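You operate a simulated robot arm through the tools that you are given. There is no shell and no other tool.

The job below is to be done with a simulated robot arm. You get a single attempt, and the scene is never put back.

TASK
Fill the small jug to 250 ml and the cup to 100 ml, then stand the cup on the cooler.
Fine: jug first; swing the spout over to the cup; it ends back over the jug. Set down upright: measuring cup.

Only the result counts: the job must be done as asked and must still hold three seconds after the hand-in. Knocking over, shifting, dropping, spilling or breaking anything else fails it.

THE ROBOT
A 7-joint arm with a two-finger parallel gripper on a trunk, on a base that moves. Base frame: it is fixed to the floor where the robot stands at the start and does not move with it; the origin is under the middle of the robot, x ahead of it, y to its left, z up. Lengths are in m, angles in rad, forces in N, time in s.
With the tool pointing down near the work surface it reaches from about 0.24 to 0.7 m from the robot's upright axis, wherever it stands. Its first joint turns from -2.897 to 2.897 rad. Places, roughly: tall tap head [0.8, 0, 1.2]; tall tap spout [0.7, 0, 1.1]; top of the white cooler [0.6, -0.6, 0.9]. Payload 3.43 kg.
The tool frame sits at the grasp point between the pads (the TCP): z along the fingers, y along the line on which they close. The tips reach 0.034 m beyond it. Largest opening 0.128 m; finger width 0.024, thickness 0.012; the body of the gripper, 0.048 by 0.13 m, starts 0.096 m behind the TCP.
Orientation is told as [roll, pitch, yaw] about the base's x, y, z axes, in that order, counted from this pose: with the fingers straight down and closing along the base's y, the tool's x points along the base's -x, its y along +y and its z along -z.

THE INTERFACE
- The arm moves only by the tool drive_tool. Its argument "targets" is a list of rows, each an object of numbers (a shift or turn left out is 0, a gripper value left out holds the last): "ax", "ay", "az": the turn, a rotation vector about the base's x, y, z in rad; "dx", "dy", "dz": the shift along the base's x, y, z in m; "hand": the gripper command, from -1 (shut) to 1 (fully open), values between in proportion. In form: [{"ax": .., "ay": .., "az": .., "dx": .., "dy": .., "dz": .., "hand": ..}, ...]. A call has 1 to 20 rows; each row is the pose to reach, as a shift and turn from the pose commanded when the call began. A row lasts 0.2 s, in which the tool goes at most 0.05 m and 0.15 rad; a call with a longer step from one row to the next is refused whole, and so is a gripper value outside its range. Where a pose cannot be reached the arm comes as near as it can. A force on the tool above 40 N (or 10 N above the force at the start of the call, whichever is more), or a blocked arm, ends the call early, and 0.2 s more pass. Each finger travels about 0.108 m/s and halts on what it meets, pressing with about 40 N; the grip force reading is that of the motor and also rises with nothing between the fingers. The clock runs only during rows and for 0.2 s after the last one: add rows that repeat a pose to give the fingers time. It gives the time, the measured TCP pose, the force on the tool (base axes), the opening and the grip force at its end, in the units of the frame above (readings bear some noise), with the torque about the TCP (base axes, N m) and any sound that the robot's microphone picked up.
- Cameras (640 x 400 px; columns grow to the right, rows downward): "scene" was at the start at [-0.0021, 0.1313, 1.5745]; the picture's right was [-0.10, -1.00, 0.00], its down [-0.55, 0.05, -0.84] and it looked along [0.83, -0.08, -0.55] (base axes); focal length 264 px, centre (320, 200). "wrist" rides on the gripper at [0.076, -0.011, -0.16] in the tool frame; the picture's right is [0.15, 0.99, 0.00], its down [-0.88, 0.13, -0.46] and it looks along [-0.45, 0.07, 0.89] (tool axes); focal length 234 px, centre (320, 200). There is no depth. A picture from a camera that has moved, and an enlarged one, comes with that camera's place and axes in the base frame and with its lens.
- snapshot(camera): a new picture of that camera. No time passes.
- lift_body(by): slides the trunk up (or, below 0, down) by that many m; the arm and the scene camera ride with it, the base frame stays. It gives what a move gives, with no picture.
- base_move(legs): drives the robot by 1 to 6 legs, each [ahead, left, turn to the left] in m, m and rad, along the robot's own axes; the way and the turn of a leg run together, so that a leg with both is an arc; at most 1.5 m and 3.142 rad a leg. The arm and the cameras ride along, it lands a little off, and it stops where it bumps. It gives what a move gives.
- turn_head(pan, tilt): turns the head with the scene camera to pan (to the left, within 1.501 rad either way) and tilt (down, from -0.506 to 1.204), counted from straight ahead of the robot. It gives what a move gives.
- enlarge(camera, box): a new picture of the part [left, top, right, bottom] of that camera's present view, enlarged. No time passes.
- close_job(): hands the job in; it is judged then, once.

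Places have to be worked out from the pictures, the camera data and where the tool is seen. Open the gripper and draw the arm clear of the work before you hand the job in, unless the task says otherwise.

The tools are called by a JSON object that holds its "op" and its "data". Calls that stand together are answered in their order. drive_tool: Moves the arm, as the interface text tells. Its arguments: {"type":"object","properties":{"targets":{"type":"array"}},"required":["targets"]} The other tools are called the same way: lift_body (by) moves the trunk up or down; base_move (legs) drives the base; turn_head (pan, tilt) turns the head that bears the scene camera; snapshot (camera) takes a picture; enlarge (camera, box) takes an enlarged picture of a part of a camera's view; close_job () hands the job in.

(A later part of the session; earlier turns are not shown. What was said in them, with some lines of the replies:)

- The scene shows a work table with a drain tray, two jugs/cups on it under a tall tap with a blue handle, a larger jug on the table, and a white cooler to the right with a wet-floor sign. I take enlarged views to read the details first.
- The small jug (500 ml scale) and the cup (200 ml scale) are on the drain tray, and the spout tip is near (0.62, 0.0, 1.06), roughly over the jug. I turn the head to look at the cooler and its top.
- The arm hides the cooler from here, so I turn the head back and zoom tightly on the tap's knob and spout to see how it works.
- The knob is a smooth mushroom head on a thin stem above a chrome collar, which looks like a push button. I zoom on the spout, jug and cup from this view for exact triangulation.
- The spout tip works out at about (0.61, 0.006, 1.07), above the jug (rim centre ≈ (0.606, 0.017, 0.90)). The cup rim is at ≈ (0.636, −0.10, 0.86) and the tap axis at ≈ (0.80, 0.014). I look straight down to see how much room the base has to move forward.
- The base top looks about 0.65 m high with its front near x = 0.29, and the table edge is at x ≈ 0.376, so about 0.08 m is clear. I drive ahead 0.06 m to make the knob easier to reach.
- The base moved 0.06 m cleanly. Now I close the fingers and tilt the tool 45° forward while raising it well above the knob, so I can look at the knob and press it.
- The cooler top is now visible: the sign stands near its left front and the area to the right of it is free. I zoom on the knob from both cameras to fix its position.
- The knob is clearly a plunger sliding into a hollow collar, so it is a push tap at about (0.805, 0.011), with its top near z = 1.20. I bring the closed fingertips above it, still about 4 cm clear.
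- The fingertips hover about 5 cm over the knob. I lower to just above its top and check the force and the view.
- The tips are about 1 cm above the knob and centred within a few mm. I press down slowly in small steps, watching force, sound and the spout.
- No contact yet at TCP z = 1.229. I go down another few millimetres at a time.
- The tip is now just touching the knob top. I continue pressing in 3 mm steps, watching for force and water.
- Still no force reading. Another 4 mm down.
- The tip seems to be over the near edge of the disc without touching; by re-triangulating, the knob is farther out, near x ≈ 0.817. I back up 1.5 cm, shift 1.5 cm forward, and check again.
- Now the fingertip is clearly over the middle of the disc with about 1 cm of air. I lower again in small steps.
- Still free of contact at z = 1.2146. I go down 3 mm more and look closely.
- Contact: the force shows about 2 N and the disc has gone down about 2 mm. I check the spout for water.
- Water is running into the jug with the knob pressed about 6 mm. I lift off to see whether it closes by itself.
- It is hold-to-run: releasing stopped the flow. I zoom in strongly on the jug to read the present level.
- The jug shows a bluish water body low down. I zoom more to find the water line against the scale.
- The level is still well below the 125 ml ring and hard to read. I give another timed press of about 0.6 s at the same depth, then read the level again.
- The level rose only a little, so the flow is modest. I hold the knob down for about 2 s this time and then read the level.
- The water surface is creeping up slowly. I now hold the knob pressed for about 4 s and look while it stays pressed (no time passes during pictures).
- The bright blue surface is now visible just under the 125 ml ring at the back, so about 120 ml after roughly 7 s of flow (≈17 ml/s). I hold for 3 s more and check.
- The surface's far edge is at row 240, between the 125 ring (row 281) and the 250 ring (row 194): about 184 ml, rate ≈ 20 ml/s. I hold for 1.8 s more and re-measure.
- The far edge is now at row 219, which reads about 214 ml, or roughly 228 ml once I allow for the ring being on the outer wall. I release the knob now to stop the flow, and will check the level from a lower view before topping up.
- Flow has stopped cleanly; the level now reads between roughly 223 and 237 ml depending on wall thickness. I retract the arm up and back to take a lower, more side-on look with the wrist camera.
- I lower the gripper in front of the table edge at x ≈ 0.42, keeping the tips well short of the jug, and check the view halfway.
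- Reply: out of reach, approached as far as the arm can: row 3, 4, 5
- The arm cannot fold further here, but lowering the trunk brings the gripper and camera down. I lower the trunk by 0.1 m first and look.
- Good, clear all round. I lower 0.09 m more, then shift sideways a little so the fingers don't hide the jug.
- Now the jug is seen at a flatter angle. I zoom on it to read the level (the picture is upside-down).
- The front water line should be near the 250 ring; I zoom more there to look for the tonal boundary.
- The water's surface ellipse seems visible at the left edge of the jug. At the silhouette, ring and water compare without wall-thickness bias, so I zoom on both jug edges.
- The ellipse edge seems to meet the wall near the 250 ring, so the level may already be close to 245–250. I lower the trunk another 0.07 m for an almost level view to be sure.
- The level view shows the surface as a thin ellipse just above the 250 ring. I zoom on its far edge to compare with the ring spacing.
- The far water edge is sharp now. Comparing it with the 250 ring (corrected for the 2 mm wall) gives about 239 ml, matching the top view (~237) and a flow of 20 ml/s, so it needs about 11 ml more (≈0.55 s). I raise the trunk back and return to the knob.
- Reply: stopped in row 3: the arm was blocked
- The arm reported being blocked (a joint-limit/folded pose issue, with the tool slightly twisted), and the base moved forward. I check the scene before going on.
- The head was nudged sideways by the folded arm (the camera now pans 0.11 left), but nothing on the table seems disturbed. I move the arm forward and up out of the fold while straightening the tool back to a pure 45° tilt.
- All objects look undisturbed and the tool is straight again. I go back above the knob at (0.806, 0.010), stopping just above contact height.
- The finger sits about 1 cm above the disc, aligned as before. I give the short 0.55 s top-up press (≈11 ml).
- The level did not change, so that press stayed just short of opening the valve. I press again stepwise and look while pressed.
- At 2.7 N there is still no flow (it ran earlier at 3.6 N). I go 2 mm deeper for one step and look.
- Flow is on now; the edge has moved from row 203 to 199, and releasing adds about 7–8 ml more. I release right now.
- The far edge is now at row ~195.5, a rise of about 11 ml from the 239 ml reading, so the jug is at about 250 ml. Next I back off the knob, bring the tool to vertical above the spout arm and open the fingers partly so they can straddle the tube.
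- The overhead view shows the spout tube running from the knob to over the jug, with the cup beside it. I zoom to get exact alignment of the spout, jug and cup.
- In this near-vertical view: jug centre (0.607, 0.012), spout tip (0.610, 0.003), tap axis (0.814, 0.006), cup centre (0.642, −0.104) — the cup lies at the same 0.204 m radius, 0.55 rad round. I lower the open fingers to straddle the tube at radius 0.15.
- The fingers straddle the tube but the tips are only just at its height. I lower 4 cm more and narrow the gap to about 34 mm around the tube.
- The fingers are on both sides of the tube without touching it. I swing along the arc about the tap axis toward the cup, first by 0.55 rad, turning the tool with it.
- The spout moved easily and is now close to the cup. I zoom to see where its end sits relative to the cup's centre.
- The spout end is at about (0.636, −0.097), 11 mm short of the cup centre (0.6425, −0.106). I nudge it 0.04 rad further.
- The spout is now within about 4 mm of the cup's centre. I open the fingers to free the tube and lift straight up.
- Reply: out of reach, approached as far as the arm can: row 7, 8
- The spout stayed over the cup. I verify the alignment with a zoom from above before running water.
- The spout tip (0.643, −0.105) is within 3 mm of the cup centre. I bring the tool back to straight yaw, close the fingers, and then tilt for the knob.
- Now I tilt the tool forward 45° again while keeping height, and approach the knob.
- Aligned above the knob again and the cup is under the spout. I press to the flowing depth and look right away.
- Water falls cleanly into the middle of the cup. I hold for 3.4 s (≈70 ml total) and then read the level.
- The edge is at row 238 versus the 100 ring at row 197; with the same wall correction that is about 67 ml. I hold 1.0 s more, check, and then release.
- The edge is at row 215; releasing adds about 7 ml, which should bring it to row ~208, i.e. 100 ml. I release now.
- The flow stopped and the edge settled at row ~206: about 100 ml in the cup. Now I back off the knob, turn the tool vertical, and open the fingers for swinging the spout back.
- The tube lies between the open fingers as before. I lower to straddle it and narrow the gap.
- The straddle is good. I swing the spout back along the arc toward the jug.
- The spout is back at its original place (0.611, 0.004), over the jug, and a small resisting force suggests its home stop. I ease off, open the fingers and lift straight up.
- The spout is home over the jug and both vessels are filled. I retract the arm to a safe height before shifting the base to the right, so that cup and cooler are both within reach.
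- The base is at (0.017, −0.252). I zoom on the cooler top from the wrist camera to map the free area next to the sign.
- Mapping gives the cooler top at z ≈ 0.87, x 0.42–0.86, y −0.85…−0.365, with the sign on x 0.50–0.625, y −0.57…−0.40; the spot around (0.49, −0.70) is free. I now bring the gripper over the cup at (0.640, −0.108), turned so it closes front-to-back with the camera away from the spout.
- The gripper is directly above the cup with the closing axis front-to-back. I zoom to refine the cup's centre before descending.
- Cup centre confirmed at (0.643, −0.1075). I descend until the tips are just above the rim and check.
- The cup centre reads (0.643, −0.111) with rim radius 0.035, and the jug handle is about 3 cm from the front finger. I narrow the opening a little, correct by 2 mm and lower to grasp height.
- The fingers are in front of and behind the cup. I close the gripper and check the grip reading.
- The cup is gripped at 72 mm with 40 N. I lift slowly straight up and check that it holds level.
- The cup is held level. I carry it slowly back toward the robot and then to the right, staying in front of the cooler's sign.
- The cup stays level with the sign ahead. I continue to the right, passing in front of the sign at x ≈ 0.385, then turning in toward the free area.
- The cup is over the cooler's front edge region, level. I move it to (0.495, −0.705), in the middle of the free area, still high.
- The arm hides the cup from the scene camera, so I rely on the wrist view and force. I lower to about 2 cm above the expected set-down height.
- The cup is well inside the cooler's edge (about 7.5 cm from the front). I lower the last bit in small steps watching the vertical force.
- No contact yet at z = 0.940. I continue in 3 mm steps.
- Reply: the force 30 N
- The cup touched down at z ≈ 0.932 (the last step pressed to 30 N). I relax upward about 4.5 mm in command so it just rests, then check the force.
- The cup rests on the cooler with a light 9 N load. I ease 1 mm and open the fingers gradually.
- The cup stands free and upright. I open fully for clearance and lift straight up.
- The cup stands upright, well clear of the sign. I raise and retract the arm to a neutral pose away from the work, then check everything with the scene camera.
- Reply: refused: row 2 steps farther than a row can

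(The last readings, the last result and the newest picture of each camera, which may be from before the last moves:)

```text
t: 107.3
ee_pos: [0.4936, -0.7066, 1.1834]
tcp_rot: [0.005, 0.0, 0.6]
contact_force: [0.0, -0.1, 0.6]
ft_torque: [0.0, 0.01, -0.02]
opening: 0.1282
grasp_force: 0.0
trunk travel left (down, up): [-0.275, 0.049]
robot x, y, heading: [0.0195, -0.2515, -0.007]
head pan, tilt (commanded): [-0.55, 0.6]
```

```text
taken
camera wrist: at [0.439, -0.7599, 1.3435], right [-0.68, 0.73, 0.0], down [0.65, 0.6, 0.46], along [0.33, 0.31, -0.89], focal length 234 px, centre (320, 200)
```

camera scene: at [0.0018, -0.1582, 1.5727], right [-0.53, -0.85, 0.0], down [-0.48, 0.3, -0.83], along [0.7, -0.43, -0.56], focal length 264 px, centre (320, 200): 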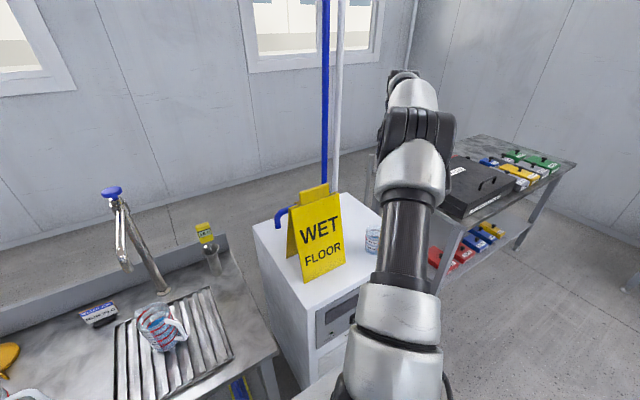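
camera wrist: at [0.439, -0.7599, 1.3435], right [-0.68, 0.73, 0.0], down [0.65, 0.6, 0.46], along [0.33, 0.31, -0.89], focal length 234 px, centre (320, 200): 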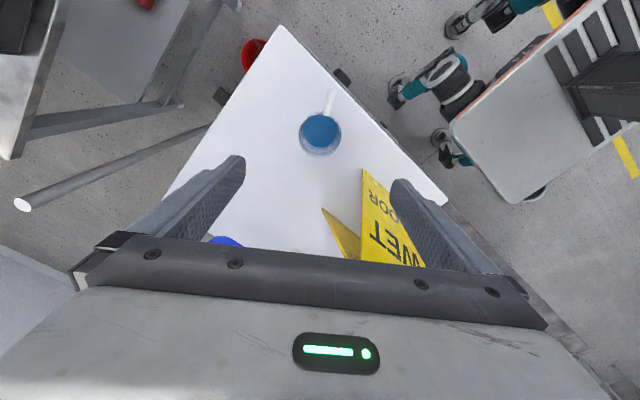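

One row was slightly too long, so nothing moved. I repeat the retreat with smaller steps.

{"op": "drive_tool", "data": {"targets": [{"dx": -0.005, "dz": 0.04}, {"dx": -0.02, "dy": 0.005, "dz": 0.08}, {"dx": -0.035, "dy": 0.02, "dz": 0.115}, {"dx": -0.05, "dy": 0.045, "dz": 0.14, "az": -0.05}, {"dx": -0.06, "dy": 0.08, "dz": 0.155, "az": -0.12}, {"dx": -0.068, "dy": 0.12, "dz": 0.165, "az": -0.2}, {"dx": -0.07, "dy": 0.16, "dz": 0.17, "az": -0.28}, {"dx": -0.07, "dy": 0.2, "dz": 0.175, "az": -0.36}, {"dx": -0.07, "dy": 0.24, "dz": 0.18, "az": -0.44}, {"dx": -0.068, "dy": 0.28, "dz": 0.185, "az": -0.5}, {"dx": -0.066, "dy": 0.32, "dz": 0.185, "az": -0.55}, {"dx": -0.065, "dy": 0.36, "dz": 0.185, "az": -0.58}, {"dx": -0.065, "dy": 0.4, "dz": 0.185, "az": -0.6}, {"dx": -0.065, "dy": 0.44, "dz": 0.185, "az": -0.6}, {"dx": -0.065, "dy": 0.44, "dz": 0.185, "az": -0.6}]}}

{"op": "snapshot", "data": {"camera": "scene"}}

{"op": "snapshot", "data": {"camera": "wrist"}}

```text
t: 110.5
ee_pos: [0.4336, -0.2629, 1.3692]
tcp_rot: [0.001, 0.001, -0.002]
contact_force: [-0.2, 0.7, -0.4]
ft_torque: [-0.01, 0.0, -0.03]
opening: 0.1277
grasp_force: 0.1
trunk travel left (down, up): [-0.275, 0.049]
robot x, y, heading: [0.0158, -0.2526, -0.008]
head pan, tilt (commanded): [-0.55, 0.6]
```

```text
taken
camera scene: at [0.0018, -0.1581, 1.5727], right [-0.53, -0.85, 0.0], down [-0.48, 0.3, -0.83], along [0.7, -0.43, -0.56], focal length 264 px, centre (320, 200)
```

scene: 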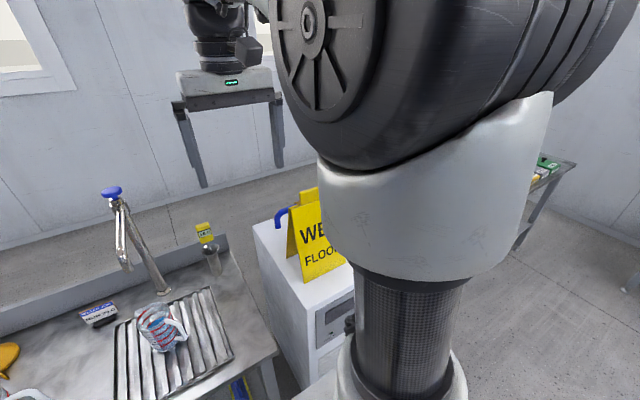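

```text
taken
camera wrist: at [0.3573, -0.2751, 1.5275], right [-0.14, 0.99, 0.0], down [0.88, 0.13, 0.46], along [0.45, 0.07, -0.89], focal length 234 px, centre (320, 200)
```

wrist: 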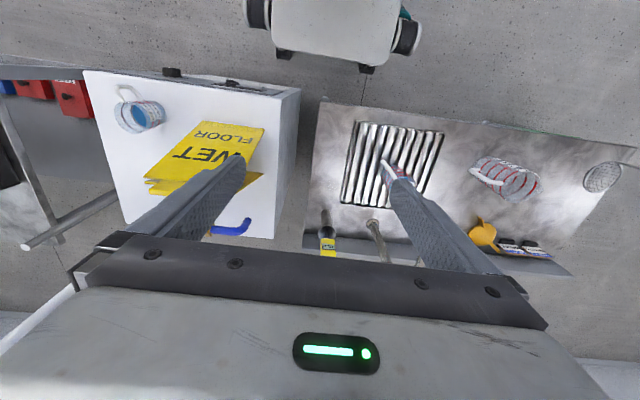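

The cup stands on the cooler and the table looks undisturbed. I do a last check of the spout over the jug and of the levels.

{"op": "enlarge", "data": {"camera": "wrist", "box": [80, 70, 280, 210]}}

{"op": "turn_head", "data": {"pan": 0.15, "tilt": 0.6}}

{"op": "snapshot", "data": {"camera": "scene"}}

```text
2.86 times, centred on (180, 140) of wrist
camera zoom: at [0.3573, -0.2751, 1.5275], right [-0.14, 0.99, 0.0], down [0.88, 0.13, 0.46], along [0.45, 0.07, -0.89], focal length 669 px, centre (720, 371)
```

zoom: 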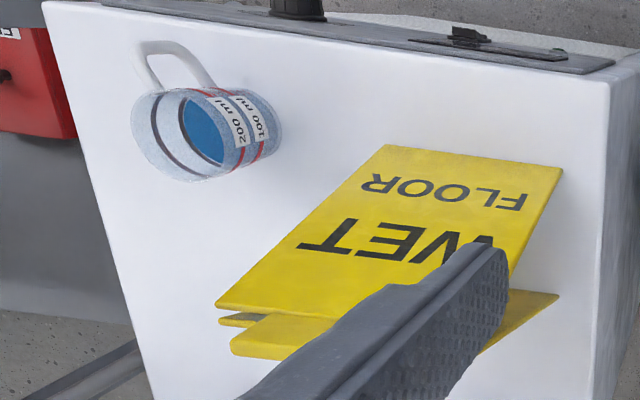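

```text
t: 111.6
ee_pos: [0.4336, -0.2622, 1.3681]
tcp_rot: [0.004, 0.001, -0.002]
contact_force: [-0.1, 0.6, -0.4]
ft_torque: [0.0, -0.03, 0.04]
opening: 0.1283
grasp_force: 0.0
trunk travel left (down, up): [-0.275, 0.049]
robot x, y, heading: [0.0198, -0.2533, -0.009]
head pan, tilt (commanded): [0.15, 0.6]
```

```text
taken
camera scene: at [0.0142, -0.099, 1.5727], right [0.14, -0.99, 0.0], down [-0.56, -0.08, -0.83], along [0.82, 0.12, -0.56], focal length 264 px, centre (320, 200)
```

scene: 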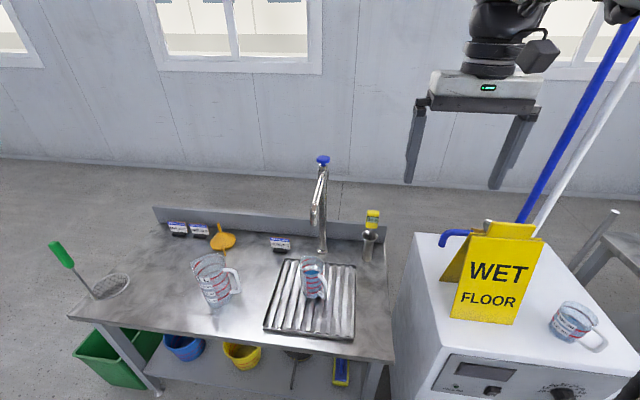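

{"op": "enlarge", "data": {"camera": "scene", "box": [546, 295, 610, 351]}}

{"op": "enlarge", "data": {"camera": "scene", "box": [280, 150, 360, 310]}}

{"op": "enlarge", "data": {"camera": "scene", "box": [294, 252, 334, 304]}}

```text
7.14 times, centred on (578, 323) of scene
camera zoom: at [0.0142, -0.099, 1.5727], right [0.14, -0.99, 0.0], down [-0.56, -0.08, -0.83], along [0.82, 0.12, -0.56], focal length 1883 px, centre (-1523, -679)
```

zoom: 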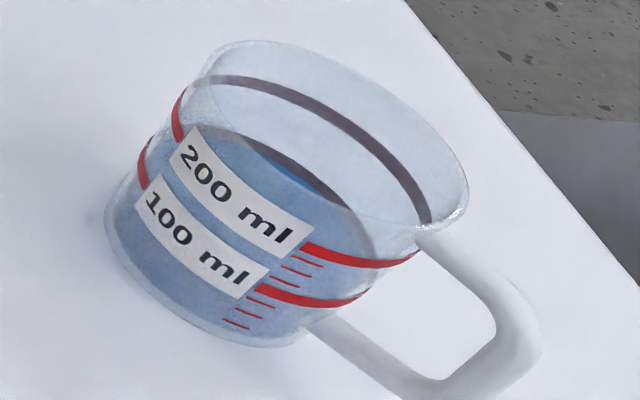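

```text
2.50 times, centred on (320, 230) of scene
camera zoom: at [0.0142, -0.099, 1.5727], right [0.14, -0.99, 0.0], down [-0.56, -0.08, -0.83], along [0.82, 0.12, -0.56], focal length 659 px, centre (320, 125)
```

zoom: 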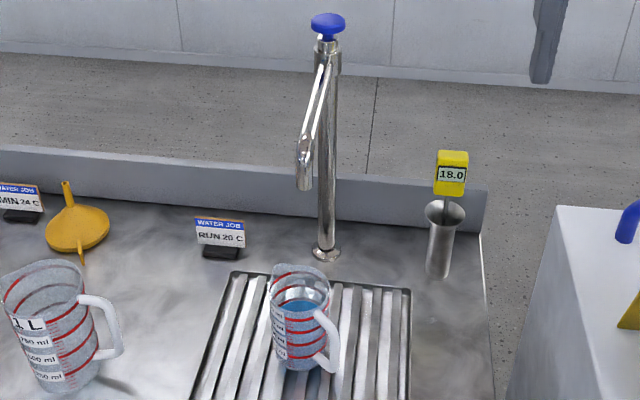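

```text
7.69 times, centred on (314, 278) of scene
camera zoom: at [0.0142, -0.099, 1.5727], right [0.14, -0.99, 0.0], down [-0.56, -0.08, -0.83], along [0.82, 0.12, -0.56], focal length 2028 px, centre (366, -400)
```

zoom: 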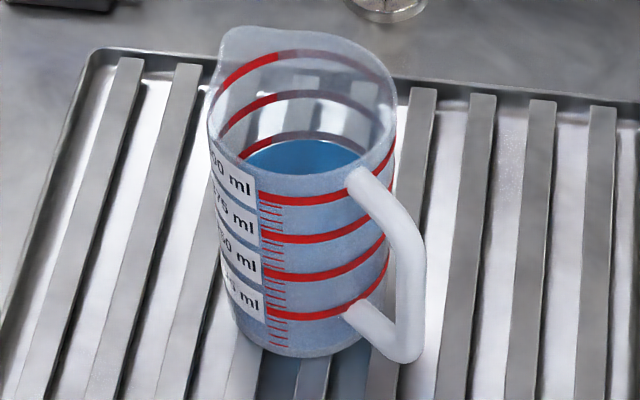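

The spout is over the jug and the jug holds about 250 ml. The cup stands upright on the cooler with its level at the 100 ml ring. The gripper is open and clear and nothing else was moved, so I hand in the job.

{"op": "close_job", "data": {}}

```text
The job is handed in.
```

The job is handed in. The jug is filled to about 250 ml, the cup to about 100 ml, and the cup stands upright on the cooler. I read both levels from the scale rings in the camera pictures, so each could be a few ml off.

- **Order:** I filled the jug first, swung the spout over to the cup, and swung it back over the jug afterwards.
- **Cup position:** it stands in the free area to the right of the wet-floor sign, about 7 cm in from the cooler's front edge.
- **Disturbances:** while folded, the arm bumped the robot's own head and turned its camera; I turned it back. I saw nothing else moved or spilled in the last pictures.
- **Temperature cards:** I did not act on the "WATER JOB" cards on the table, since the task did not mention temperature.
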